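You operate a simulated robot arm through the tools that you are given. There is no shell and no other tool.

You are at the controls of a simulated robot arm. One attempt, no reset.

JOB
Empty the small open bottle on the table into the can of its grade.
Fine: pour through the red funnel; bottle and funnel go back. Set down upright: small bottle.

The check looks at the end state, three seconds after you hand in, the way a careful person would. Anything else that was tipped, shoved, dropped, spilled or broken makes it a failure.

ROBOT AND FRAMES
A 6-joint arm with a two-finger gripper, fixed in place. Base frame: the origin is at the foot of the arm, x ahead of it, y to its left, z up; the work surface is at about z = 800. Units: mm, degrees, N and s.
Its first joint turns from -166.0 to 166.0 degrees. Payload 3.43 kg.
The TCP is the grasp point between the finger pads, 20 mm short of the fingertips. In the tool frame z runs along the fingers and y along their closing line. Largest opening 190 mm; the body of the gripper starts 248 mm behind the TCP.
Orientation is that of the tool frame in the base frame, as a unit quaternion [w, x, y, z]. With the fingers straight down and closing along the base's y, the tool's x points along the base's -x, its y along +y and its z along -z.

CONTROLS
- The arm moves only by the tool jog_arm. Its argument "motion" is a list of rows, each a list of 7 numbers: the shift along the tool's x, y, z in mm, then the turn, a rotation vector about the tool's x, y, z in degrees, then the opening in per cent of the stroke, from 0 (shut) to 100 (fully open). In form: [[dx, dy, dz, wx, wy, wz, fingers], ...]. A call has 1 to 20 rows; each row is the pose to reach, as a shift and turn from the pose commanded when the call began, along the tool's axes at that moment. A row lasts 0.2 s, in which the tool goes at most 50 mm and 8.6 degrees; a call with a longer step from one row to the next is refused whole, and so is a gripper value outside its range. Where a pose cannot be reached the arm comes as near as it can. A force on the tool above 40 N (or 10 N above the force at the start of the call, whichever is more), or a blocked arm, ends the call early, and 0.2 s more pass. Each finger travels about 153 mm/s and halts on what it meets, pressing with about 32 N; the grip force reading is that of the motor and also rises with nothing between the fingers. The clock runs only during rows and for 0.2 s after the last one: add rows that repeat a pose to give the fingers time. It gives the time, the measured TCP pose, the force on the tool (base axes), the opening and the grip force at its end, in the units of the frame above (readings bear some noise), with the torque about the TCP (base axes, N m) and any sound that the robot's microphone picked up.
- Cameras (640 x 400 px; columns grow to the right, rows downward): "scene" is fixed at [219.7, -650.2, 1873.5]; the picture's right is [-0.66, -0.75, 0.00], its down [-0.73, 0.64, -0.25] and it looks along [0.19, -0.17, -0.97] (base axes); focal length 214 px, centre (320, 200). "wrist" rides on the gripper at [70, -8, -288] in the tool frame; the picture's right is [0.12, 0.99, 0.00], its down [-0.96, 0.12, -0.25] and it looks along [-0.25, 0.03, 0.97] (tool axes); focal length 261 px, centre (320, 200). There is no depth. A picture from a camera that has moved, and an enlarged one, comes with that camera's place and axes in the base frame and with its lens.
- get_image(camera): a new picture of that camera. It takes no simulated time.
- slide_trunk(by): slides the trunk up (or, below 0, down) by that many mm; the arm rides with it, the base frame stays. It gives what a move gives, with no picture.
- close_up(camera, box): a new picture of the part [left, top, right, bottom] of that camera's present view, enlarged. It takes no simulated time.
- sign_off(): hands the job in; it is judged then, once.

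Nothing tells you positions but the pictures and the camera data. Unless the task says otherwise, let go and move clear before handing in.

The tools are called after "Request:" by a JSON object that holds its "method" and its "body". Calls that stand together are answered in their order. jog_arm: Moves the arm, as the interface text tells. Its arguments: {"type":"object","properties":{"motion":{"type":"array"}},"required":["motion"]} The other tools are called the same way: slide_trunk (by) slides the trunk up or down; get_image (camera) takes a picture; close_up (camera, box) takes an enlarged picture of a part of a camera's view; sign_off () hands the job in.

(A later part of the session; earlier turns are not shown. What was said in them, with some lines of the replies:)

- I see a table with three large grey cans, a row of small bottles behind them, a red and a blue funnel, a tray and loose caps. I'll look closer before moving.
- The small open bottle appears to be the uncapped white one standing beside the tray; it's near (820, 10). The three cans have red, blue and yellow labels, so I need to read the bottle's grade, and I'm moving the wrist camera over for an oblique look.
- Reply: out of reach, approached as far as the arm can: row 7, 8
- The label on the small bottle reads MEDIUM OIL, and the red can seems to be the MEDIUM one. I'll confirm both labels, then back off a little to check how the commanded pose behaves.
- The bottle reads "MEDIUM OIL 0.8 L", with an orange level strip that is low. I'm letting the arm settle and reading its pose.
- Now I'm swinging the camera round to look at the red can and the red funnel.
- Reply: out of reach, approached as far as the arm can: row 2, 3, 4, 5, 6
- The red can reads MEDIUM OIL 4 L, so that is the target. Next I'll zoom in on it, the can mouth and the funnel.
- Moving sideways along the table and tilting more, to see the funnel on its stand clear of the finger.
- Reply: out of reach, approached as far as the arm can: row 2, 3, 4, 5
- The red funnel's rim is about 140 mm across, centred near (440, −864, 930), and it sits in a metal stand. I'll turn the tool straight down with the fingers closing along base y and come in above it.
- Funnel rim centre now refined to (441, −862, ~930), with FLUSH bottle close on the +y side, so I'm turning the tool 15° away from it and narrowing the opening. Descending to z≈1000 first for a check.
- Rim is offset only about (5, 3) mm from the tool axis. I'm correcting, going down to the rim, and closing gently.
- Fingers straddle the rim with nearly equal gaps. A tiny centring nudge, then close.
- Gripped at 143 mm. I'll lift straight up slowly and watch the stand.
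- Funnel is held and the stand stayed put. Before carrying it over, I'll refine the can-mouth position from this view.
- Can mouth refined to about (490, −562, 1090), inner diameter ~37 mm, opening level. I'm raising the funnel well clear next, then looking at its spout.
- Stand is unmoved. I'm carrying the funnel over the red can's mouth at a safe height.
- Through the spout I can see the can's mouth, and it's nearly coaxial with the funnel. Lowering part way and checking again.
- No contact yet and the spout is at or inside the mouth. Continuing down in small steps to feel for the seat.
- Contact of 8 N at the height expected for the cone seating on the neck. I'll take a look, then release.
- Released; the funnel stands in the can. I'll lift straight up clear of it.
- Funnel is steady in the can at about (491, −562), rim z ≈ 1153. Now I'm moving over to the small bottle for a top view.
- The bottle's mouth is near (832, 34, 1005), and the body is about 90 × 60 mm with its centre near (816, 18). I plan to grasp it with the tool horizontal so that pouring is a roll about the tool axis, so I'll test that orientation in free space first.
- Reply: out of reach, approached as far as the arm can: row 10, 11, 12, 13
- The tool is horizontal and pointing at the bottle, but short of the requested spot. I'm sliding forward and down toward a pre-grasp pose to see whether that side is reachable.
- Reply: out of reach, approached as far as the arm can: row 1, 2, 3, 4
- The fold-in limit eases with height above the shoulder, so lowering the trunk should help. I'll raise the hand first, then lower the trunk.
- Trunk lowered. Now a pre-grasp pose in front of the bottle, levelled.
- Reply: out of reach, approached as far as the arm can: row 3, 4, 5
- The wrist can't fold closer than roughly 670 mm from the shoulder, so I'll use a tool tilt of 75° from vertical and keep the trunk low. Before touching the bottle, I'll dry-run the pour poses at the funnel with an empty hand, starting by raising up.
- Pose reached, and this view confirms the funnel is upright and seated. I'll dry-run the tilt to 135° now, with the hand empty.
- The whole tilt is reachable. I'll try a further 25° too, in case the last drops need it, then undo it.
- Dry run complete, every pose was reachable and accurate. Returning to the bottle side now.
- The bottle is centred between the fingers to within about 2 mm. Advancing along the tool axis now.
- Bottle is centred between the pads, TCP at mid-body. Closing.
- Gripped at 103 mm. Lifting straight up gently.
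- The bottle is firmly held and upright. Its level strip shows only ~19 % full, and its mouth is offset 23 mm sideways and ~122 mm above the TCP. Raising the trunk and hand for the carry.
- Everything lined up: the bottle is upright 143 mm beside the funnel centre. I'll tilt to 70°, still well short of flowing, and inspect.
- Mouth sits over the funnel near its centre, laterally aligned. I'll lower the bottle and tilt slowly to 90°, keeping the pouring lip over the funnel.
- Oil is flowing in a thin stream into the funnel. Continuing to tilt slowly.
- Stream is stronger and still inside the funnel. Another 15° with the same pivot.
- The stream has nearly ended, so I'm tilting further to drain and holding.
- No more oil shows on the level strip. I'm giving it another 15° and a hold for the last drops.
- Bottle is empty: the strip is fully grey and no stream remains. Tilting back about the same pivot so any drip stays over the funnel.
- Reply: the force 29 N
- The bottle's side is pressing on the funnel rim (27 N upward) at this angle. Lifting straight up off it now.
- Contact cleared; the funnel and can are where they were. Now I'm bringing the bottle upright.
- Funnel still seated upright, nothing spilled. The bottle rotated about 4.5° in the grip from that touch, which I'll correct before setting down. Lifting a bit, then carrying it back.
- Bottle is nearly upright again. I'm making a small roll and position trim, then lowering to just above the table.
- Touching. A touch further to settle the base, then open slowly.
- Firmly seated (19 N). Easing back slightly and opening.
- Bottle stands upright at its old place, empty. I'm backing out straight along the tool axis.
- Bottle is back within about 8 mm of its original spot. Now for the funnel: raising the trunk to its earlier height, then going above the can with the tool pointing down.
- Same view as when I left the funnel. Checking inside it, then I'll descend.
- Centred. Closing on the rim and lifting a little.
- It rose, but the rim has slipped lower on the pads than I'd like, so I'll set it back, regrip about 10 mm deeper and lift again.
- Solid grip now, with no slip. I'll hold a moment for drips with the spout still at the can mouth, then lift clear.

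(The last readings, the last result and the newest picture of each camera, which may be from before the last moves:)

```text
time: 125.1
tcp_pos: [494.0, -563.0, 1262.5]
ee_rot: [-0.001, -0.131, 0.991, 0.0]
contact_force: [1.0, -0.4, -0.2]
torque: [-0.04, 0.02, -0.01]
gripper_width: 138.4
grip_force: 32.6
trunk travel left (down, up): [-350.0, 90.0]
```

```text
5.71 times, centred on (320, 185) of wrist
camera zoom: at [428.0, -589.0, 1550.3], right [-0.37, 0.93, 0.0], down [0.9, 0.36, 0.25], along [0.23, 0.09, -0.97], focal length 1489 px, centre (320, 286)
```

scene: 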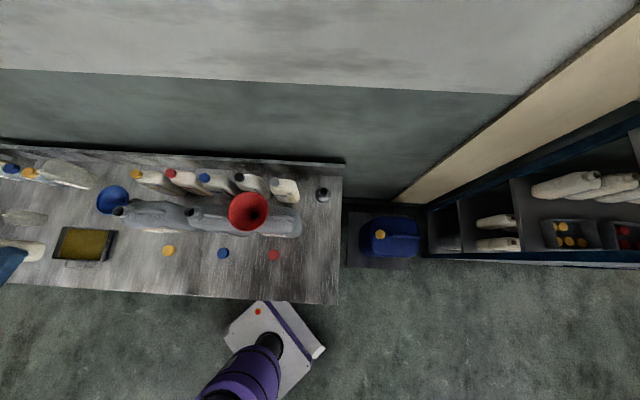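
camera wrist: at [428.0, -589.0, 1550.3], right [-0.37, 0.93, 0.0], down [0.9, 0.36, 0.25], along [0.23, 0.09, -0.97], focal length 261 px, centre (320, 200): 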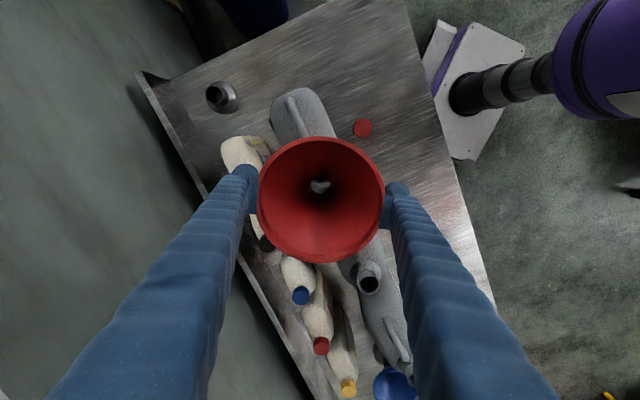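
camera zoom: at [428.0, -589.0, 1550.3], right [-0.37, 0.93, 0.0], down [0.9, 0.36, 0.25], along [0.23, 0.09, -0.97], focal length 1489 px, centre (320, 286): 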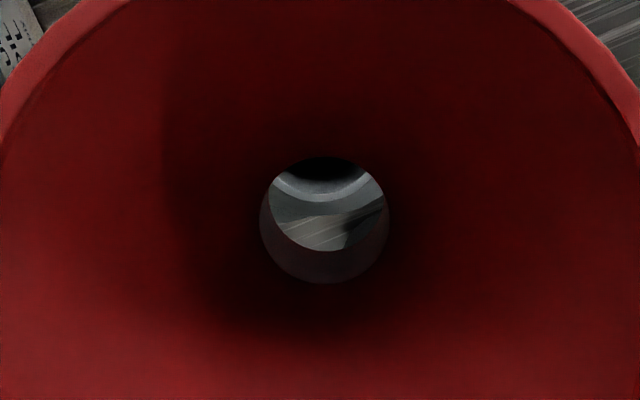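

No drip or spill is visible. Carrying the funnel back over its stand.

Request:
{"method": "jog_arm", "body": {"motion": [[13, -27.7, 0, 0, 0, 0, 60], [32.7, -69.2, 0, 0, 0, 0, 60], [52.3, -110.8, 0, 0, 0, 0, 60], [71.9, -152.3, 0, 0, 0, 0, 60], [91.5, -193.8, 0, 0, 0, 0, 60], [111.2, -235.4, 0, 0, 0, 0, 60], [124.3, -263, 0, 0, 0, 0, 60], [130.8, -276.9, 0, 0, 0, 0, 60], [130.8, -276.9, 0, 0, 0, 0, 60]]}}

Request:
{"method": "jog_arm", "body": {"motion": [[0, 0, 40, 0, 0, 0, 60], [0, 0, 85, 0, 0, 0, 60], [0, 0, 130, 0, 0, 0, 60], [0, 0, 175, 0, 0, 0, 60], [0, 0, 210, 0, 0, 0, 60], [0, 0, 230, 0, 0, 0, 60], [0, 0, 230, 0, 0, 0, 60]]}}

Request:
{"method": "get_image", "body": {"camera": "wrist"}}

Request:
{"method": "close_up", "body": {"camera": "wrist", "box": [280, 150, 360, 220]}}

Request:
{"method": "close_up", "body": {"camera": "scene", "box": [270, 130, 370, 210]}}

```text
time: 127.1
tcp_pos: [434.9, -865.5, 1265.5]
ee_rot: [0.0, -0.13, 0.992, -0.001]
contact_force: [-0.2, -0.2, -0.2]
torque: [0.04, -0.03, 0.0]
gripper_width: 138.4
grip_force: 31.8
trunk travel left (down, up): [-350.0, 90.0]
```

```text
time: 128.7
tcp_pos: [432.8, -863.8, 1035.2]
ee_rot: [-0.001, -0.129, 0.992, 0.0]
contact_force: [-0.5, -0.5, -0.6]
torque: [0.01, -0.01, -0.02]
gripper_width: 138.2
grip_force: 31.4
trunk travel left (down, up): [-350.0, 90.0]
```

```text
taken
camera wrist: at [367.7, -890.1, 1323.0], right [-0.37, 0.93, 0.0], down [0.9, 0.36, 0.25], along [0.23, 0.09, -0.97], focal length 261 px, centre (320, 200)
```

wrist: 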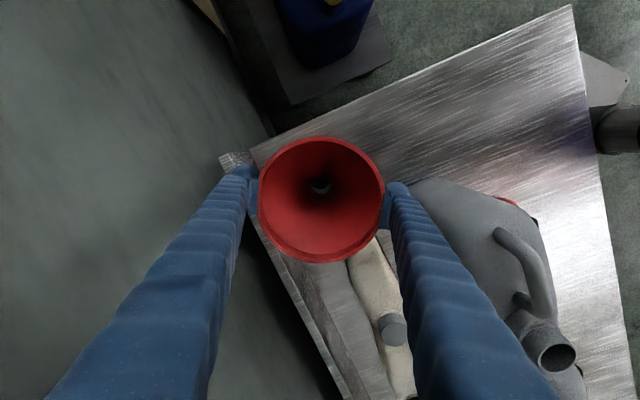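

```text
5.71 times, centred on (320, 185) of wrist
camera zoom: at [367.7, -890.1, 1323.0], right [-0.37, 0.93, 0.0], down [0.9, 0.36, 0.25], along [0.23, 0.09, -0.97], focal length 1489 px, centre (320, 286)
```

zoom: 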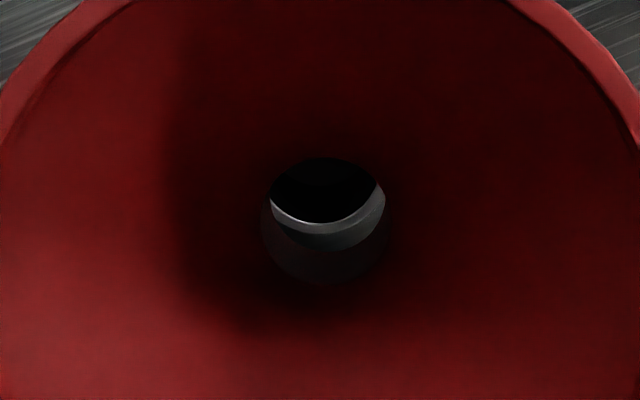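

```text
5.00 times, centred on (320, 170) of scene
camera zoom: at [219.7, -650.2, 1873.5], right [-0.66, -0.75, 0.0], down [-0.73, 0.64, -0.25], along [0.19, -0.17, -0.97], focal length 1072 px, centre (320, 350)
```

zoom: 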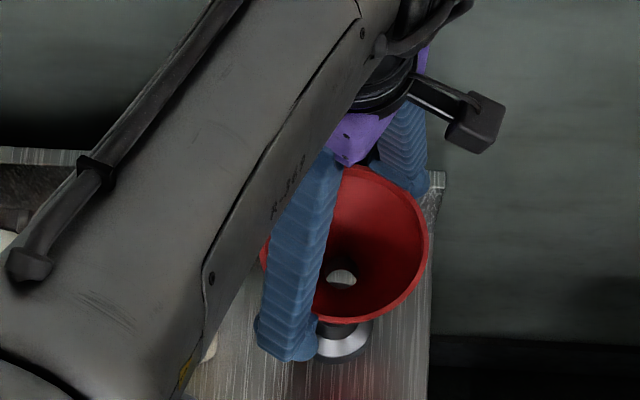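

Request:
{"method": "jog_arm", "body": {"motion": [[-2.5, -0.9, 30, 0, 0, 0, 60], [-5, -1.8, 55, 0, 0, 0, 60], [-5, -1.8, 65, 0, 0, 0, 60], [-5, -1.8, 65, 0, 0, 0, 60]]}}

Request:
{"method": "close_up", "body": {"camera": "wrist", "box": [295, 165, 345, 205]}}

Request:
{"method": "close_up", "body": {"camera": "scene", "box": [290, 150, 360, 220]}}

```text
time: 129.7
tcp_pos: [440.6, -864.4, 971.1]
ee_rot: [-0.001, -0.13, 0.992, 0.0]
contact_force: [0.9, 0.8, -0.7]
torque: [0.03, 0.0, 0.0]
gripper_width: 138.1
grip_force: 31.9
trunk travel left (down, up): [-350.0, 90.0]
```

```text
10.00 times, centred on (320, 185) of wrist
camera zoom: at [374.4, -890.5, 1257.9], right [-0.37, 0.93, 0.0], down [0.9, 0.36, 0.25], along [0.23, 0.09, -0.97], focal length 2606 px, centre (320, 350)
```

zoom: 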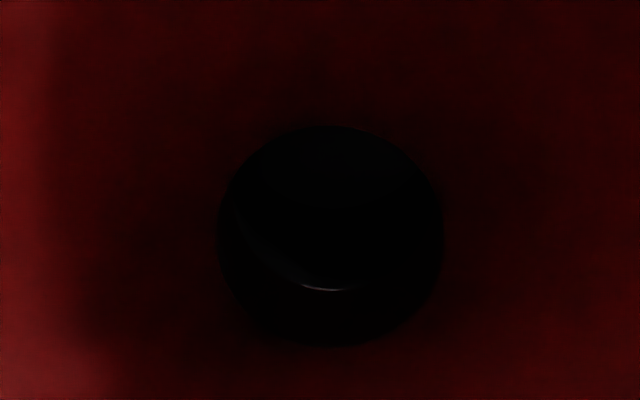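

```text
5.71 times, centred on (325, 185) of scene
camera zoom: at [219.7, -650.2, 1873.5], right [-0.66, -0.75, 0.0], down [-0.73, 0.64, -0.25], along [0.19, -0.17, -0.97], focal length 1226 px, centre (291, 286)
```

zoom: 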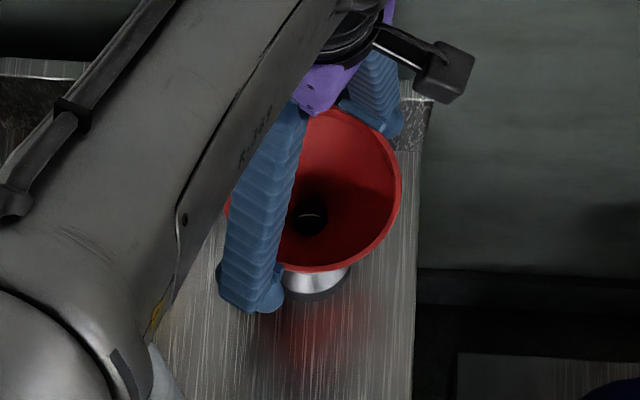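

Aligned within a couple of mm. Lowering slowly while watching the force.

Request:
{"method": "jog_arm", "body": {"motion": [[0, 0, 7, 0, 0, 0, 60], [0, 0, 14, 0, 0, 0, 60], [0, 0, 20, 0, 0, 0, 60], [0, 0, 25, 0, 0, 0, 60], [0, 0, 30, 0, 0, 0, 60], [0, 0, 30, 0, 0, 0, 60]]}}

Request:
{"method": "close_up", "body": {"camera": "scene", "box": [290, 150, 360, 220]}}

```text
time: 131.1
tcp_pos: [441.7, -864.1, 940.8]
ee_rot: [-0.002, -0.13, 0.992, 0.0]
contact_force: [-5.3, 0.0, 0.8]
torque: [0.04, 0.33, -0.01]
gripper_width: 138.0
grip_force: 31.9
trunk travel left (down, up): [-350.0, 90.0]
```

```text
5.71 times, centred on (325, 185) of scene
camera zoom: at [219.7, -650.2, 1873.5], right [-0.66, -0.75, 0.0], down [-0.73, 0.64, -0.25], along [0.19, -0.17, -0.97], focal length 1226 px, centre (291, 286)
```

zoom: 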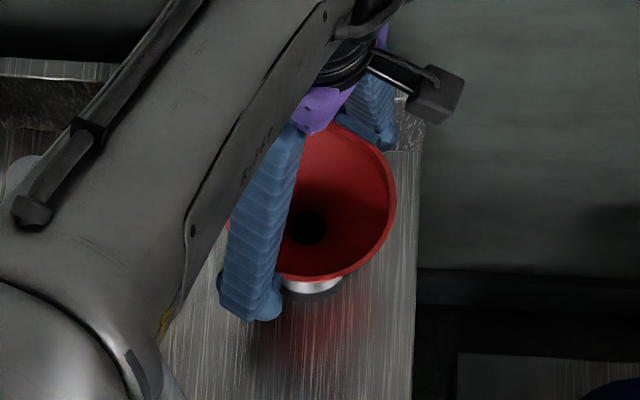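

The spout is inside the neck and lightly touching its +x wall, so I'm nudging back ~2.5 mm and continuing down.

Request:
{"method": "jog_arm", "body": {"motion": [[2.4, 0.6, 0, 0, 0, 0, 60], [2.4, 0.6, 4, 0, 0, 0, 60], [2.4, 0.6, 9, 0, 0, 0, 60], [2.4, 0.6, 14, 0, 0, 0, 60], [2.4, 0.6, 14, 0, 0, 0, 60]]}}

```text
time: 132.3
tcp_pos: [439.5, -865.5, 927.0]
ee_rot: [-0.001, -0.129, 0.992, 0.0]
contact_force: [0.0, 0.5, -0.1]
torque: [0.03, 0.01, 0.03]
gripper_width: 137.7
grip_force: 32.2
trunk travel left (down, up): [-350.0, 90.0]
```

Request:
{"method": "jog_arm", "body": {"motion": [[0, 0.5, 3, 0, 0, 0, 60], [0, 0.5, 6, 0, 0, 0, 60], [0, 0.5, 8, 0, 0, 0, 60], [0, 0.5, 8, 0, 0, 0, 60]]}}

```text
time: 133.3
tcp_pos: [437.8, -864.6, 922.2]
ee_rot: [0.001, -0.13, 0.992, -0.002]
contact_force: [-2.9, 7.2, 36.4]
torque: [0.16, -0.44, 0.24]
gripper_width: 139.3
grip_force: 32.1
trunk travel left (down, up): [-350.0, 90.0]
```

Seated on the stand. Easing the pressure off and checking before releasing.

Request:
{"method": "jog_arm", "body": {"motion": [[0, 0, -2.5, 0, 0, 0, 60], [0, 0, -2.5, 0, 0, 0, 60]]}}

Request:
{"method": "get_image", "body": {"camera": "wrist"}}

Request:
{"method": "close_up", "body": {"camera": "scene", "box": [270, 140, 370, 220]}}

```text
time: 133.9
tcp_pos: [438.3, -864.2, 922.6]
ee_rot: [-0.001, -0.129, 0.992, -0.001]
contact_force: [-1.3, 5.2, 25.4]
torque: [0.14, -0.38, 0.03]
gripper_width: 139.1
grip_force: 32.2
trunk travel left (down, up): [-350.0, 90.0]
```

```text
taken
camera wrist: at [372.5, -890.0, 1209.1], right [-0.37, 0.93, 0.0], down [0.9, 0.36, 0.25], along [0.23, 0.09, -0.97], focal length 261 px, centre (320, 200)
```

wrist: 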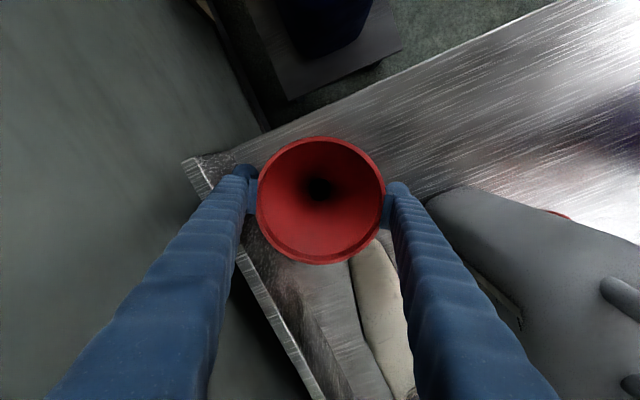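

```text
5.00 times, centred on (320, 180) of scene
camera zoom: at [219.7, -650.2, 1873.5], right [-0.66, -0.75, 0.0], down [-0.73, 0.64, -0.25], along [0.19, -0.17, -0.97], focal length 1072 px, centre (320, 300)
```

zoom: 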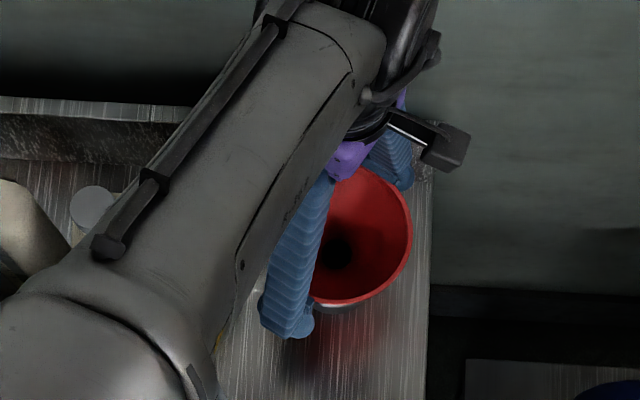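

Request:
{"method": "jog_arm", "body": {"motion": [[0, 0, -2, 0, 0, 0, 60], [0, 0, -2, 0, 0, 0, 60]]}}

```text
time: 134.5
tcp_pos: [439.4, -865.5, 921.8]
ee_rot: [-0.001, -0.13, 0.992, 0.001]
contact_force: [-2.0, 3.9, 6.3]
torque: [0.14, -0.02, 0.03]
gripper_width: 139.4
grip_force: 32.0
trunk travel left (down, up): [-350.0, 90.0]
```

Down to 6 N, so I'm opening.

Request:
{"method": "jog_arm", "body": {"motion": [[0, 0, 0, 0, 0, 0, 76], [0, 0, 0, 0, 0, 0, 82], [0, 0, 0, 0, 0, 0, 90], [0, 0, 0, 0, 0, 0, 90]]}}

Request:
{"method": "get_image", "body": {"camera": "wrist"}}

Request:
{"method": "close_up", "body": {"camera": "wrist", "box": [220, 110, 420, 270]}}

```text
time: 135.5
tcp_pos: [440.9, -865.9, 922.3]
ee_rot: [-0.001, -0.129, 0.992, 0.0]
contact_force: [0.7, -0.1, -0.2]
torque: [-0.02, 0.05, 0.0]
gripper_width: 171.0
grip_force: 0.0
trunk travel left (down, up): [-350.0, 90.0]
```

```text
taken
camera wrist: at [373.5, -891.6, 1210.2], right [-0.37, 0.93, 0.0], down [0.9, 0.36, 0.25], along [0.23, 0.09, -0.97], focal length 261 px, centre (320, 200)
```

wrist: 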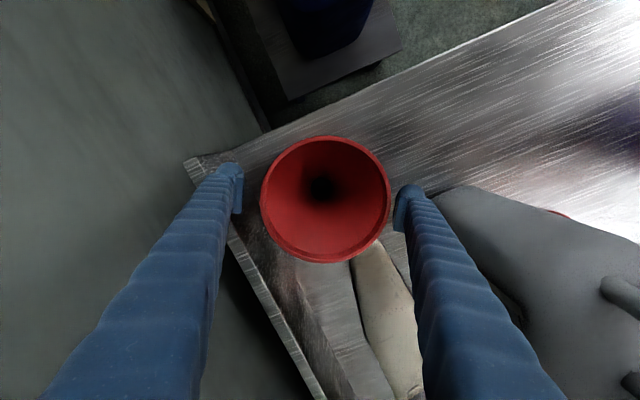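

```text
2.50 times, centred on (320, 190) of wrist
camera zoom: at [373.5, -891.6, 1210.2], right [-0.37, 0.93, 0.0], down [0.9, 0.36, 0.25], along [0.23, 0.09, -0.97], focal length 652 px, centre (320, 225)
```

zoom: 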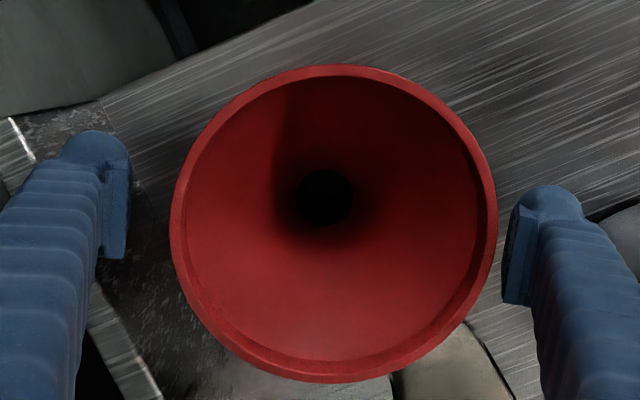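

Released. The rim sits a little toward the right finger, so I'll shift 4 mm that way for equal clearance, then rise straight up.

Request:
{"method": "jog_arm", "body": {"motion": [[0, 2, 0, 0, 0, 0, 92], [0, 4, 0, 0, 0, 0, 94], [0, 4, -8, 0, 0, 0, 94], [0, 4, -25, 0, 0, 0, 94], [0, 4, -50, 0, 0, 0, 94], [0, 4, -90, 0, 0, 0, 94], [0, 4, -90, 0, 0, 0, 94]]}}

Request:
{"method": "get_image", "body": {"camera": "wrist"}}

Request:
{"method": "close_up", "body": {"camera": "wrist", "box": [240, 110, 400, 240]}}

Request:
{"method": "close_up", "body": {"camera": "scene", "box": [270, 140, 370, 220]}}

```text
time: 137.1
tcp_pos: [439.0, -862.0, 1012.8]
ee_rot: [-0.002, -0.13, 0.992, 0.0]
contact_force: [0.7, -0.6, -0.2]
torque: [-0.04, 0.01, 0.01]
gripper_width: 178.4
grip_force: 0.1
trunk travel left (down, up): [-350.0, 90.0]
```

```text
taken
camera wrist: at [372.5, -887.9, 1300.2], right [-0.37, 0.93, 0.0], down [0.9, 0.36, 0.25], along [0.23, 0.09, -0.97], focal length 261 px, centre (320, 200)
```

wrist: 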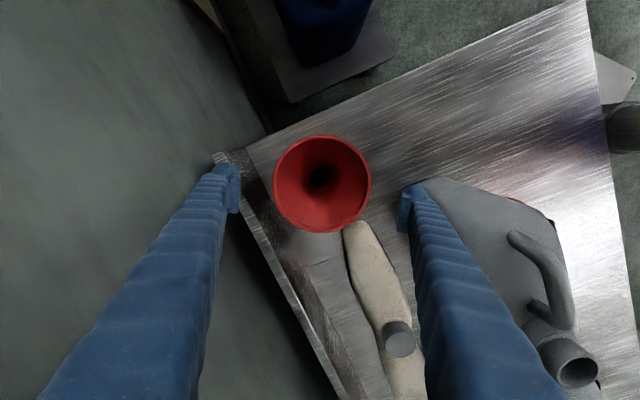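

```text
3.08 times, centred on (320, 175) of wrist
camera zoom: at [372.5, -887.9, 1300.2], right [-0.37, 0.93, 0.0], down [0.9, 0.36, 0.25], along [0.23, 0.09, -0.97], focal length 802 px, centre (320, 277)
```

zoom: 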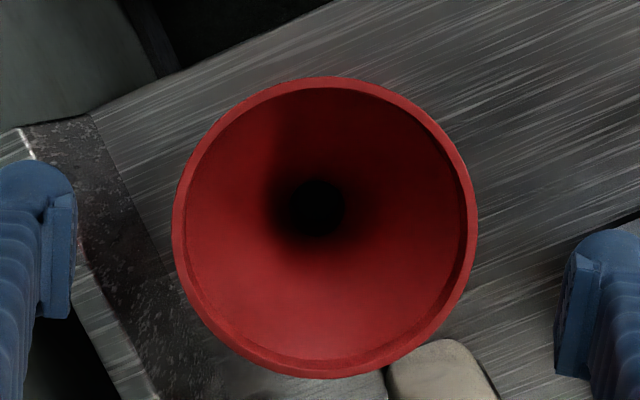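

```text
5.00 times, centred on (320, 180) of scene
camera zoom: at [219.7, -650.2, 1873.5], right [-0.66, -0.75, 0.0], down [-0.73, 0.64, -0.25], along [0.19, -0.17, -0.97], focal length 1072 px, centre (320, 300)
```

zoom: 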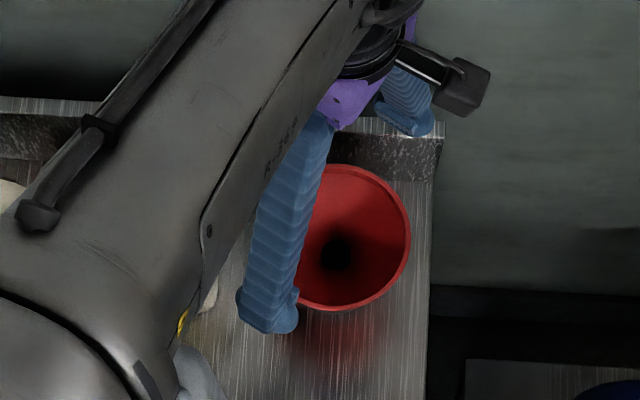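

The funnel leans about 4° in its stand. I'll go back down centred on the stand axis and use the fingers at just rim width to straighten it without squeezing.

Request:
{"method": "jog_arm", "body": {"motion": [[0, -1.7, 30, 0, 0, 0, 94], [0, -1.7, 60, 0, 0, 0, 94], [0, -1.7, 84, 0, 0, 0, 94], [0, -1.7, 84, 0, 0, 0, 94]]}}

Request:
{"method": "close_up", "body": {"camera": "wrist", "box": [220, 110, 420, 270]}}

```text
time: 138.1
tcp_pos: [436.5, -863.2, 928.9]
ee_rot: [-0.001, -0.13, 0.991, 0.0]
contact_force: [0.0, -0.4, -0.5]
torque: [0.0, 0.0, 0.02]
gripper_width: 178.6
grip_force: 0.0
trunk travel left (down, up): [-350.0, 90.0]
```

```text
2.50 times, centred on (320, 190) of wrist
camera zoom: at [371.4, -889.3, 1217.3], right [-0.37, 0.93, 0.0], down [0.9, 0.36, 0.25], along [0.23, 0.09, -0.97], focal length 652 px, centre (320, 225)
```

zoom: 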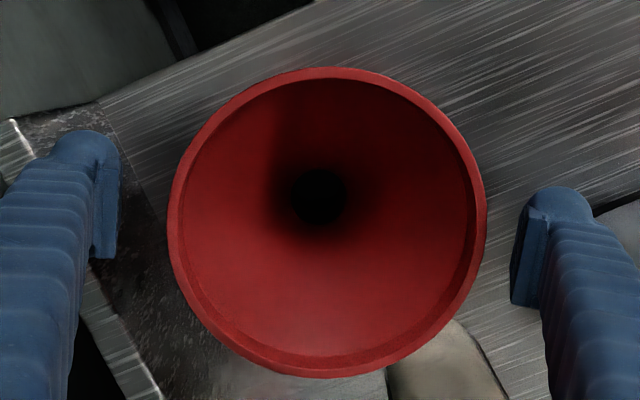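

Request:
{"method": "jog_arm", "body": {"motion": [[0, -1.8, 2, 0, 0, 0, 94], [0, -1.8, 2, 0, 0, 0, 86], [0, -1.8, 2, 0, 0, 0, 80], [0, -1.8, 2, 0, 0, 0, 77], [0, -1.8, 2, 0, 0, 0, 75.5], [0, -1.8, 2, 0, 0, 0, 75.5], [0, -1.8, 2, 0, 0, 0, 75.5]]}}

Request:
{"method": "close_up", "body": {"camera": "wrist", "box": [220, 110, 420, 270]}}

```text
time: 139.7
tcp_pos: [437.5, -865.1, 925.7]
ee_rot: [-0.002, -0.13, 0.991, 0.0]
contact_force: [-1.0, 0.8, -0.3]
torque: [0.0, -0.02, 0.0]
gripper_width: 143.6
grip_force: 0.6
trunk travel left (down, up): [-350.0, 90.0]
```

```text
2.50 times, centred on (320, 190) of wrist
camera zoom: at [372.9, -890.8, 1214.7], right [-0.37, 0.93, 0.0], down [0.9, 0.36, 0.25], along [0.23, 0.09, -0.97], focal length 652 px, centre (320, 225)
```

zoom: 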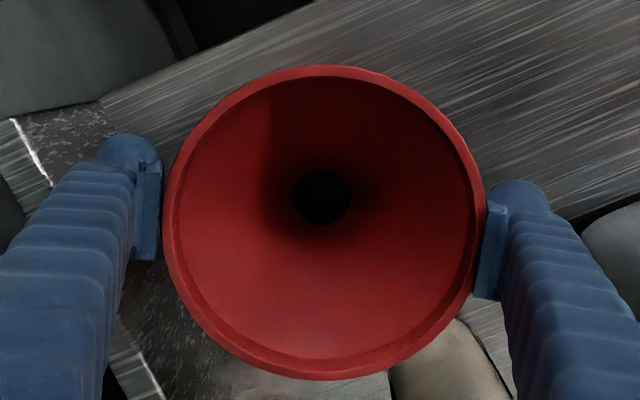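

Rim now lines up over the spout. Opening again and rechecking.

Request:
{"method": "jog_arm", "body": {"motion": [[0, 0, 0, 0, 0, 0, 75.5], [0, 0, 0, 0, 0, 0, 80], [0, 0, 0, 0, 0, 0, 86], [0, 0, 0, 0, 0, 0, 92], [0, 0, 0, 0, 0, 0, 92]]}}

Request:
{"method": "close_up", "body": {"camera": "wrist", "box": [220, 110, 420, 270]}}

```text
time: 140.9
tcp_pos: [439.2, -864.5, 927.5]
ee_rot: [-0.001, -0.129, 0.992, 0.0]
contact_force: [-0.4, -0.8, 0.9]
torque: [0.02, -0.01, -0.03]
gripper_width: 174.8
grip_force: 0.1
trunk travel left (down, up): [-350.0, 90.0]
```

```text
2.50 times, centred on (320, 190) of wrist
camera zoom: at [372.8, -890.8, 1214.7], right [-0.37, 0.93, 0.0], down [0.9, 0.36, 0.25], along [0.23, 0.09, -0.97], focal length 652 px, centre (320, 225)
```

zoom: 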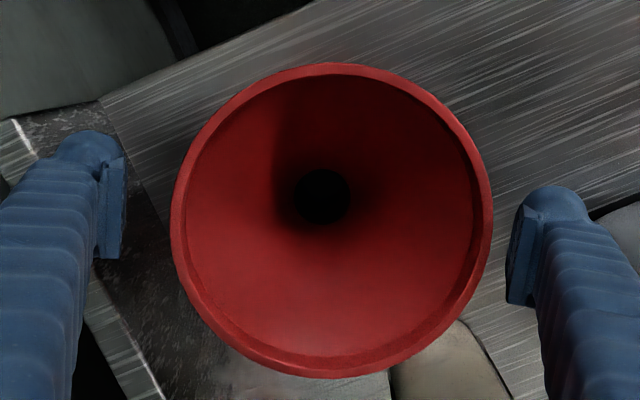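

It leans back when freed because it wasn't quite past upright. I'll push it 1.6 mm further before opening.

Request:
{"method": "jog_arm", "body": {"motion": [[0, -1.6, 2, 0, 0, 0, 86], [0, -1.6, 2, 0, 0, 0, 80], [0, -1.6, 2, 0, 0, 0, 77], [0, -1.6, 2, 0, 0, 0, 75], [0, -1.6, 2, 0, 0, 0, 74.5], [0, -1.6, 2, 0, 0, 0, 74.5]]}}

Request:
{"method": "close_up", "body": {"camera": "wrist", "box": [220, 110, 420, 270]}}

```text
time: 142.3
tcp_pos: [439.6, -867.0, 925.5]
ee_rot: [-0.001, -0.131, 0.991, 0.0]
contact_force: [-0.3, 0.3, -0.2]
torque: [-0.04, -0.03, -0.02]
gripper_width: 142.0
grip_force: 0.1
trunk travel left (down, up): [-350.0, 90.0]
```

```text
2.50 times, centred on (320, 190) of wrist
camera zoom: at [373.6, -892.1, 1212.7], right [-0.37, 0.93, 0.0], down [0.9, 0.36, 0.25], along [0.23, 0.09, -0.97], focal length 652 px, centre (320, 225)
```

zoom: 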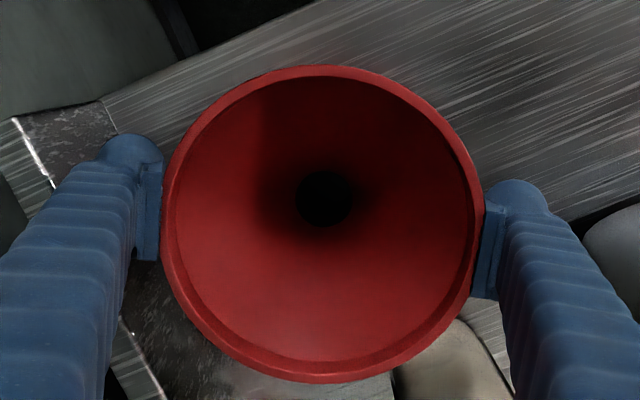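

Request:
{"method": "jog_arm", "body": {"motion": [[0, 0, 0, 0, 0, 0, 74.5], [0, 0, 0, 0, 0, 0, 76], [0, 0, 0, 0, 0, 0, 79], [0, 0, 0, 0, 0, 0, 84], [0, 0, 0, 0, 0, 0, 90], [0, 0, 0, 0, 0, 0, 90]]}}

Request:
{"method": "close_up", "body": {"camera": "wrist", "box": [220, 110, 420, 270]}}

```text
time: 143.7
tcp_pos: [439.6, -866.4, 924.6]
ee_rot: [-0.002, -0.13, 0.992, -0.001]
contact_force: [0.3, 0.4, -0.4]
torque: [0.01, 0.03, 0.01]
gripper_width: 171.0
grip_force: 0.1
trunk travel left (down, up): [-350.0, 90.0]
```

```text
2.50 times, centred on (320, 190) of wrist
camera zoom: at [373.6, -892.1, 1212.7], right [-0.37, 0.93, 0.0], down [0.9, 0.36, 0.25], along [0.23, 0.09, -0.97], focal length 652 px, centre (320, 225)
```

zoom: 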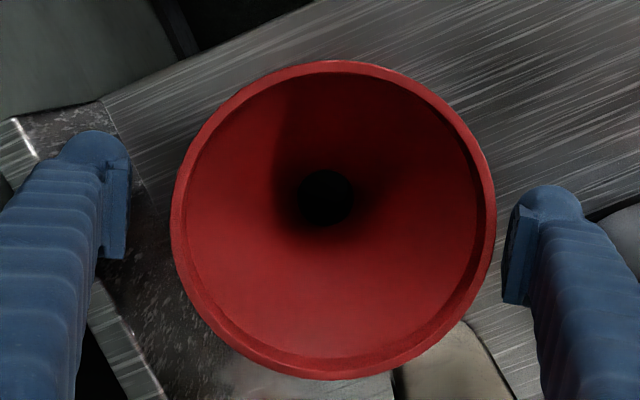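

It settles back to a slight natural lean. One more tidy try: grip, lift a few mm, let the cone self-centre as it reseats, then match the rim to the spout before opening.

Request:
{"method": "jog_arm", "body": {"motion": [[0, 0, -1, 0, 0, 0, 82], [0, 0, -1, 0, 0, 0, 76], [0, 0, -1, 0, 0, 0, 60], [0, 0, -1, 0, 0, 0, 60], [0, 0, -5, 0, 0, 0, 60], [0, 0, -9, 0, 0, 0, 60], [0, 0, -9, 0, 0, 0, 60]]}}

Request:
{"method": "close_up", "body": {"camera": "wrist", "box": [220, 110, 420, 270]}}

Request:
{"method": "close_up", "body": {"camera": "scene", "box": [300, 150, 360, 210]}}

```text
time: 145.3
tcp_pos: [440.4, -865.7, 933.6]
ee_rot: [-0.001, -0.131, 0.991, 0.0]
contact_force: [-1.1, -0.5, -1.1]
torque: [0.0, 0.1, 0.01]
gripper_width: 137.6
grip_force: 31.7
trunk travel left (down, up): [-350.0, 90.0]
```

```text
2.50 times, centred on (320, 190) of wrist
camera zoom: at [373.9, -892.4, 1220.9], right [-0.37, 0.93, 0.0], down [0.9, 0.36, 0.25], along [0.23, 0.09, -0.97], focal length 652 px, centre (320, 225)
```

zoom: 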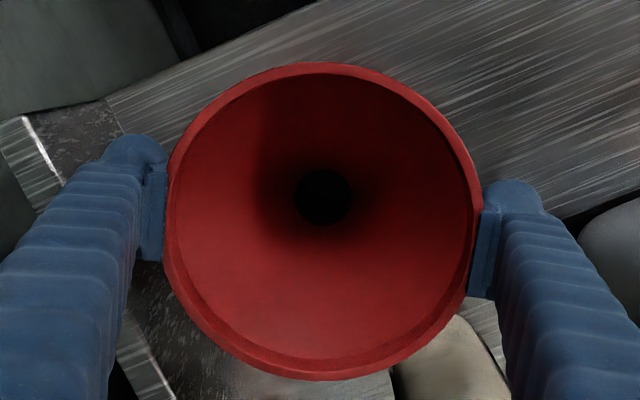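

```text
6.67 times, centred on (330, 180) of scene
camera zoom: at [219.7, -650.2, 1873.5], right [-0.66, -0.75, 0.0], down [-0.73, 0.64, -0.25], along [0.19, -0.17, -0.97], focal length 1430 px, centre (253, 333)
```

zoom: 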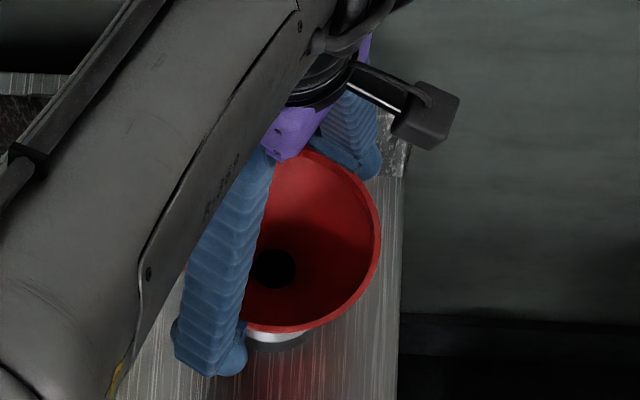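

Request:
{"method": "jog_arm", "body": {"motion": [[-0.4, 1.7, 0, 0, 0, 0, 60], [-0.4, 1.7, 3, 0, 0, 0, 60], [-0.4, 1.7, 6, 0, 0, 0, 60], [-0.4, 1.7, 6, 0, 0, 0, 60]]}}

```text
time: 146.3
tcp_pos: [440.2, -865.3, 927.6]
ee_rot: [0.0, -0.129, 0.992, 0.001]
contact_force: [-0.1, -0.2, 0.0]
torque: [0.0, 0.04, 0.01]
gripper_width: 137.6
grip_force: 31.9
trunk travel left (down, up): [-350.0, 90.0]
```

Request:
{"method": "jog_arm", "body": {"motion": [[0, 0.8, 1, 0, 0, 0, 60], [0, 0.8, 2, 0, 0, 0, 60], [0, 0.8, 2, 0, 0, 0, 60]]}}

```text
time: 147.1
tcp_pos: [439.5, -865.1, 925.2]
ee_rot: [-0.002, -0.13, 0.992, -0.001]
contact_force: [0.3, -0.4, -1.1]
torque: [0.01, 0.01, 0.0]
gripper_width: 137.4
grip_force: 31.6
trunk travel left (down, up): [-350.0, 90.0]
```

Request:
{"method": "jog_arm", "body": {"motion": [[0, 0, 1, 0, 0, 0, 60], [0, 0, 2, 0, 0, 0, 60], [0, 0, 2, 0, 0, 0, 60]]}}

```text
time: 147.9
tcp_pos: [439.0, -863.5, 925.6]
ee_rot: [-0.001, -0.13, 0.992, -0.001]
contact_force: [-1.5, -2.1, 5.7]
torque: [-0.02, 0.02, 0.02]
gripper_width: 137.5
grip_force: 32.0
trunk travel left (down, up): [-350.0, 90.0]
```

Request:
{"method": "close_up", "body": {"camera": "wrist", "box": [220, 110, 420, 270]}}

Request:
{"method": "jog_arm", "body": {"motion": [[0, 0, 0, 0, 0, 0, 72], [0, 0, 0, 0, 0, 0, 75], [0, 0, 0, 0, 0, 0, 80], [0, 0, 0, 0, 0, 0, 86], [0, 0, 0, 0, 0, 0, 90], [0, 0, 0, 0, 0, 0, 90]]}}

Request:
{"method": "close_up", "body": {"camera": "wrist", "box": [220, 110, 420, 270]}}

```text
2.50 times, centred on (320, 190) of wrist
camera zoom: at [372.9, -889.5, 1212.8], right [-0.37, 0.93, 0.0], down [0.9, 0.36, 0.25], along [0.23, 0.09, -0.97], focal length 652 px, centre (320, 225)
```

zoom: 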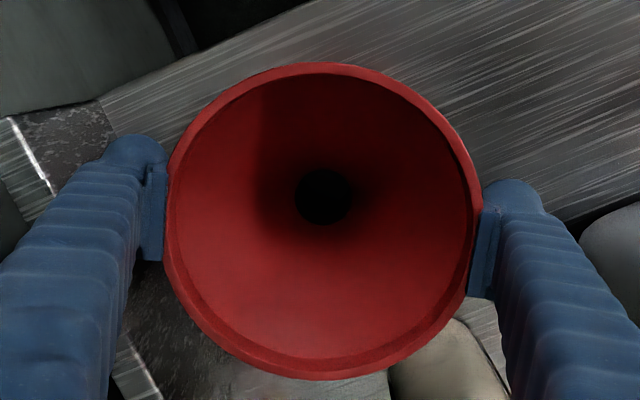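

```text
time: 149.3
tcp_pos: [439.4, -862.6, 924.0]
ee_rot: [-0.001, -0.13, 0.992, -0.001]
contact_force: [0.2, -0.6, 0.4]
torque: [-0.01, 0.0, 0.0]
gripper_width: 170.9
grip_force: 0.0
trunk travel left (down, up): [-350.0, 90.0]
```

```text
2.50 times, centred on (320, 190) of wrist
camera zoom: at [373.2, -889.5, 1211.9], right [-0.37, 0.93, 0.0], down [0.9, 0.36, 0.25], along [0.23, 0.09, -0.97], focal length 652 px, centre (320, 225)
```

zoom: 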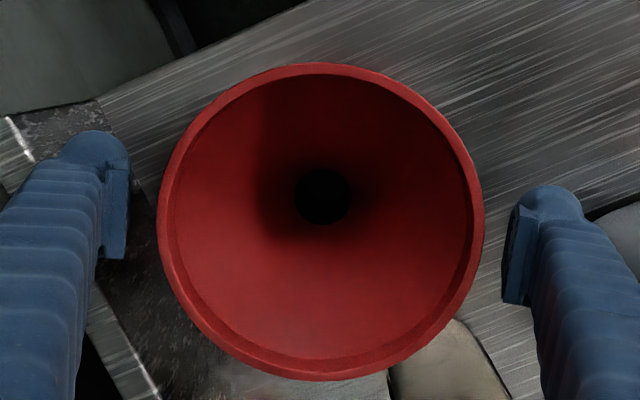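

Now it stays upright and concentric in the stand. Rising straight up and clear.

Request:
{"method": "jog_arm", "body": {"motion": [[0, 0, -5, 0, 0, 0, 92], [0, 0, -15, 0, 0, 0, 95], [0, 0, -40, 0, 0, 0, 95], [0, 0, -85, 0, 0, 0, 95], [0, 0, -130, 0, 0, 0, 95], [0, 0, -178, 0, 0, 0, 95], [0, 0, -226, 0, 0, 0, 95], [0, 0, -274, 0, 0, 0, 95], [0, 0, -300, 0, 0, 0, 95]]}}

Request:
{"method": "get_image", "body": {"camera": "wrist"}}

Request:
{"method": "get_image", "body": {"camera": "scene"}}

```text
time: 151.3
tcp_pos: [439.1, -863.8, 1222.2]
ee_rot: [0.0, -0.129, 0.992, 0.0]
contact_force: [-0.6, 0.5, 0.2]
torque: [-0.04, 0.0, 0.03]
gripper_width: 180.5
grip_force: 0.2
trunk travel left (down, up): [-350.0, 90.0]
```

```text
taken
camera wrist: at [373.6, -890.8, 1509.1], right [-0.37, 0.93, 0.0], down [0.9, 0.36, 0.25], along [0.23, 0.09, -0.97], focal length 261 px, centre (320, 200)
```

wrist: 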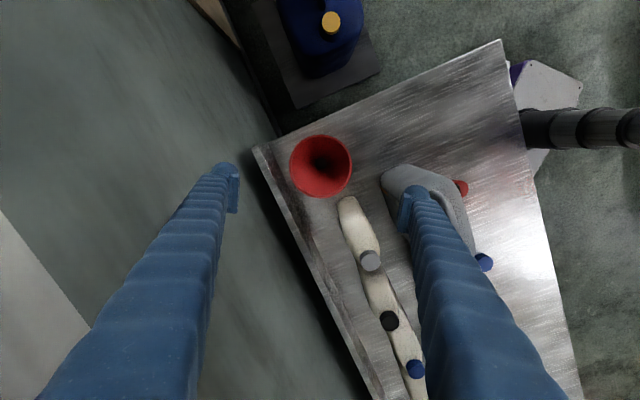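

```text
taken
```

scene: 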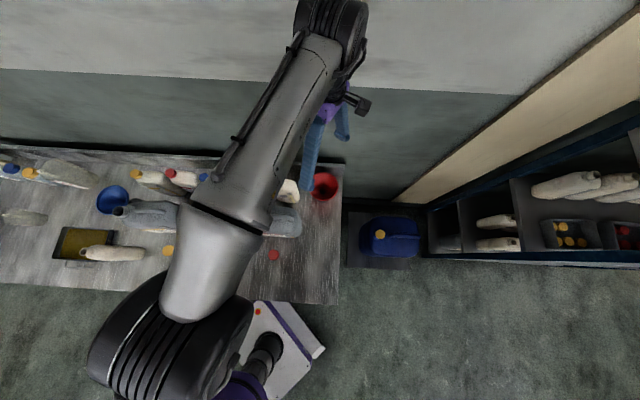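

Moving the arm back toward its start pose to inspect the whole scene.

Request:
{"method": "jog_arm", "body": {"motion": [[0, 0, -48, 0, 0, 0, 95], [0, 0, -96, 0, 0, 0, 95], [-20, 45, -115, 0, 0, 1, 95], [-40, 90, -135, 0, 0, 2, 95], [-59, 134, -154, 0, 0, 3, 95], [-78, 179, -173, 0, 0, 4, 95], [-97, 223, -192, 0, 0, 5, 95], [-117, 268, -211, 0, 0, 6, 95], [-136, 312, -230, 0, 0, 7, 95], [-155, 356, -249, 0, 0, 8, 95], [-174, 400, -268, 0, 0, 9, 95], [-193, 445, -287, 0, 0, 10, 95], [-212, 489, -300, 0, 0, 11, 95], [-230, 534, -312, 0, 0, 12, 95], [-248, 578, -320, 0, 0, 13.5, 95], [-267, 620, -323, 0, 0, 15, 95], [-267, 620, -323, 0, 0, 15, 95]]}}

Request:
{"method": "get_image", "body": {"camera": "scene"}}

Request:
{"method": "get_image", "body": {"camera": "wrist"}}

Request:
{"method": "close_up", "body": {"camera": "scene", "box": [0, 140, 200, 280]}}

Request:
{"method": "close_up", "body": {"camera": "scene", "box": [160, 140, 360, 280]}}

Request:
{"method": "close_up", "body": {"camera": "wrist", "box": [80, 60, 260, 180]}}

Request:
{"method": "close_up", "body": {"camera": "wrist", "box": [220, 180, 440, 400]}}

```text
refused: row 3 steps farther than a row can; nothing moved
```

```text
taken
```

scene: 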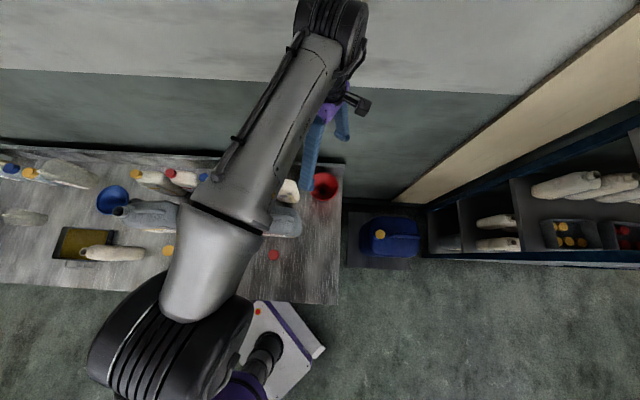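

```text
taken
camera wrist: at [373.6, -890.8, 1509.1], right [-0.37, 0.93, 0.0], down [0.9, 0.36, 0.25], along [0.23, 0.09, -0.97], focal length 261 px, centre (320, 200)
```

wrist: 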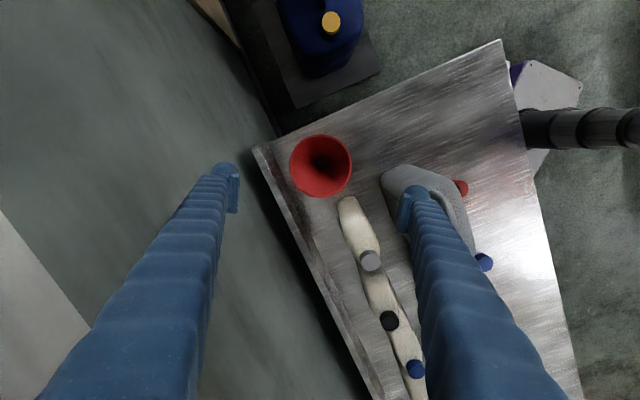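

```text
2.86 times, centred on (100, 210) of scene
camera zoom: at [219.7, -650.2, 1873.5], right [-0.66, -0.75, 0.0], down [-0.73, 0.64, -0.25], along [0.19, -0.17, -0.97], focal length 613 px, centre (949, 171)
```

zoom: 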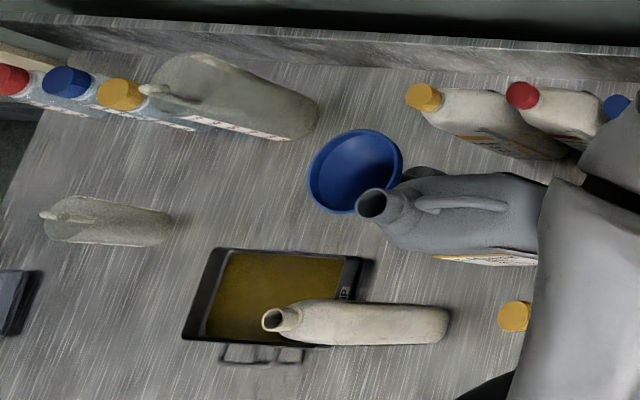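

```text
2.86 times, centred on (260, 210) of scene
camera zoom: at [219.7, -650.2, 1873.5], right [-0.66, -0.75, 0.0], down [-0.73, 0.64, -0.25], along [0.19, -0.17, -0.97], focal length 613 px, centre (491, 171)
```

zoom: 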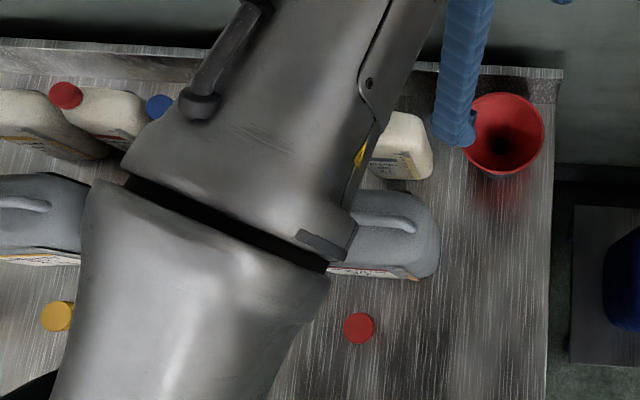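

```text
3.33 times, centred on (170, 120) of wrist
camera zoom: at [373.6, -890.8, 1509.1], right [-0.37, 0.93, 0.0], down [0.9, 0.36, 0.25], along [0.23, 0.09, -0.97], focal length 869 px, centre (820, 467)
```

zoom: 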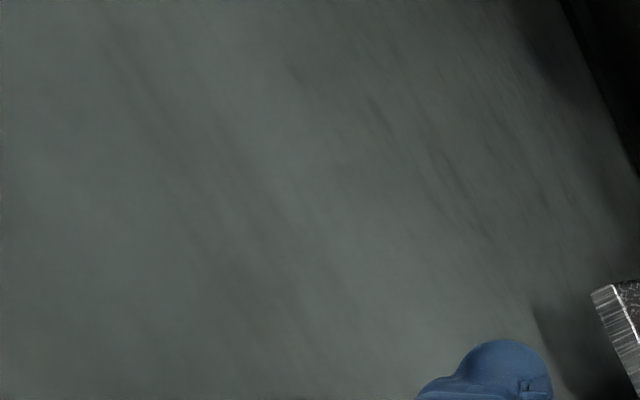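

```text
1.82 times, centred on (330, 290) of wrist
camera zoom: at [373.6, -890.8, 1509.1], right [-0.37, 0.93, 0.0], down [0.9, 0.36, 0.25], along [0.23, 0.09, -0.97], focal length 474 px, centre (302, 36)
```

zoom: 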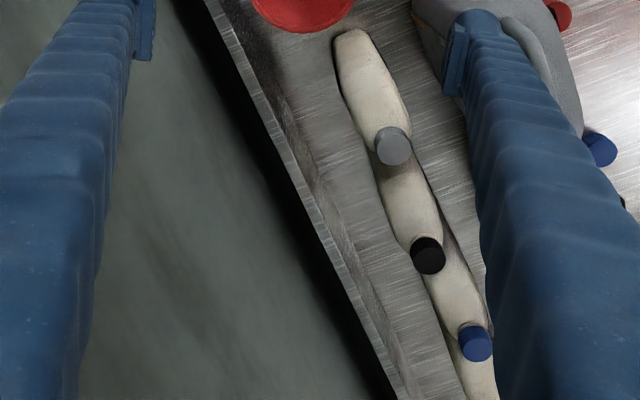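

That path had a step slightly too long; the funnel already matches its starting picture. I'm retrying the retreat with smaller steps.

Request:
{"method": "jog_arm", "body": {"motion": [[0, 0, -45, 0, 0, 0, 95], [-8, 18, -85, 0, 0, 0.5, 95], [-24, 54, -110, 0, 0, 1.3, 95], [-40, 92, -130, 0, 0, 2.2, 95], [-57, 131, -148, 0, 0, 3.1, 95], [-74, 170, -166, 0, 0, 4, 95], [-91, 210, -184, 0, 0, 5, 95], [-108, 250, -202, 0, 0, 6, 95], [-125, 290, -220, 0, 0, 7, 95], [-142, 330, -238, 0, 0, 8, 95], [-159, 370, -254, 0, 0, 9, 95], [-176, 410, -268, 0, 0, 10, 95], [-193, 451, -282, 0, 0, 11, 95], [-210, 492, -294, 0, 0, 12, 95], [-228, 533, -305, 0, 0, 13, 95], [-246, 574, -315, 0, 0, 14, 95], [-267, 612, -323, 0, 0, 15, 95], [-267, 612, -323, 0, 0, 15, 95]]}}

Request:
{"method": "get_image", "body": {"camera": "scene"}}

Request:
{"method": "get_image", "body": {"camera": "wrist"}}

Request:
{"method": "close_up", "body": {"camera": "scene", "box": [160, 140, 360, 280]}}

Request:
{"method": "close_up", "body": {"camera": "wrist", "box": [80, 60, 260, 180]}}

Request:
{"method": "close_up", "body": {"camera": "wrist", "box": [220, 180, 440, 400]}}

```text
time: 155.1
tcp_pos: [540.9, -206.3, 1548.4]
ee_rot: [-0.001, 0.002, 1.0, 0.0]
contact_force: [-0.7, -0.5, 0.1]
torque: [0.0, 0.01, -0.01]
gripper_width: 180.5
grip_force: 0.0
trunk travel left (down, up): [-350.0, 90.0]
```

```text
taken
```

scene: 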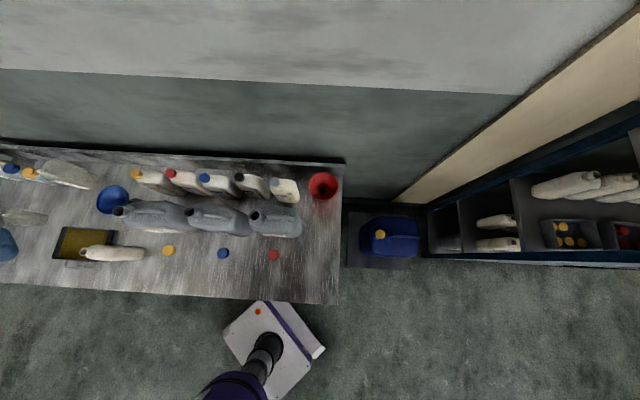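

```text
taken
camera wrist: at [470.8, -213.0, 1835.7], right [-0.12, 0.99, 0.0], down [0.96, 0.11, 0.25], along [0.24, 0.03, -0.97], focal length 261 px, centre (320, 200)
```

wrist: 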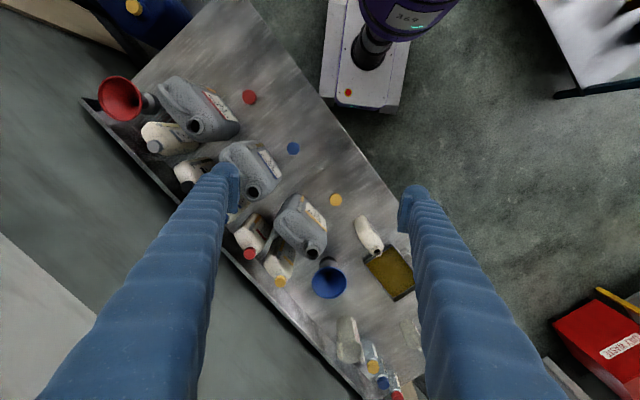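

```text
2.86 times, centred on (260, 210) of scene
camera zoom: at [219.7, -650.2, 1873.5], right [-0.66, -0.75, 0.0], down [-0.73, 0.64, -0.25], along [0.19, -0.17, -0.97], focal length 613 px, centre (491, 171)
```

zoom: 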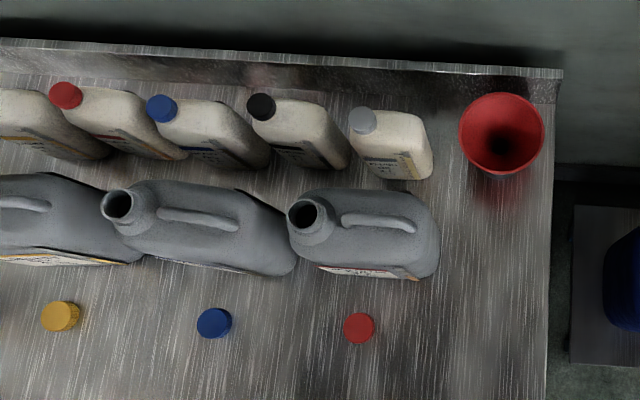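

```text
3.33 times, centred on (170, 120) of wrist
camera zoom: at [470.8, -213.0, 1835.7], right [-0.12, 0.99, 0.0], down [0.96, 0.11, 0.25], along [0.24, 0.03, -0.97], focal length 869 px, centre (820, 467)
```

zoom: 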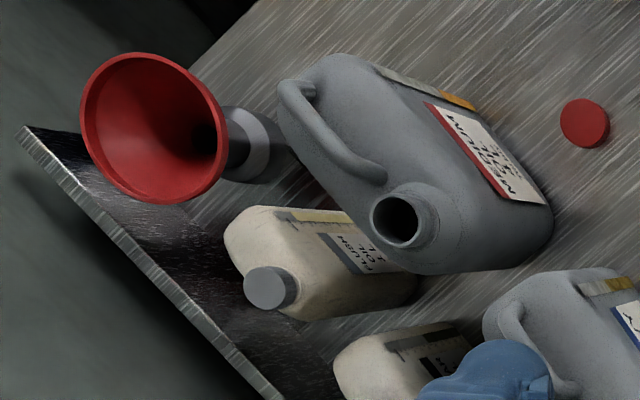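

```text
1.82 times, centred on (330, 290) of wrist
camera zoom: at [470.8, -213.0, 1835.7], right [-0.12, 0.99, 0.0], down [0.96, 0.11, 0.25], along [0.24, 0.03, -0.97], focal length 474 px, centre (302, 36)
```

zoom: 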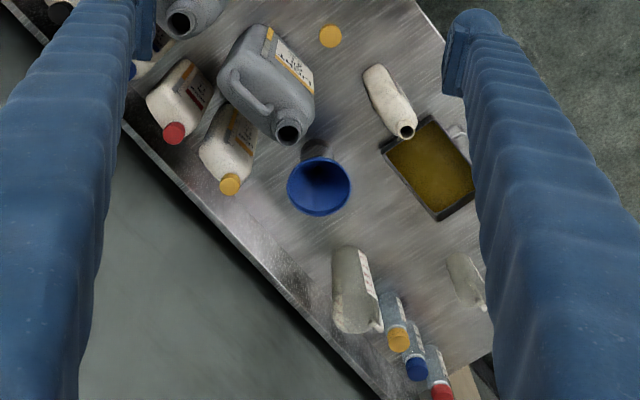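

The red funnel is upright in its stand and matches the opening picture. The small bottle stands upright and empty at its place, about 8 mm from where it began. Nothing is spilled or displaced and the arm is clear, so I'm handing in.

Request:
{"method": "sign_off", "body": {}}

```text
The job is handed in.
```

I emptied the small MEDIUM OIL bottle into the red-labelled MEDIUM can through the red funnel, then put both back and handed the job in. I haven't seen the result of the check.

- **Bottle:** it stands upright and empty, about 8 mm from where it started. The level strip showed no oil left after the pour.
- **Funnel:** it is upright in its stand and matches its starting picture. It leaned about 4° when I first set it back, so I reseated it.
- **One contact:** while I was tilting the bottle back after the pour, its side pressed on the funnel rim with about 27 N. I lifted off at once. The funnel and can hadn't moved, but the bottle turned about 4.5° in the grip, and I corrected that before setting it down.
- **Everything else:** I saw no spills or drips, and everything else looked in place in the final pictures. The arm is clear, close to its starting pose.
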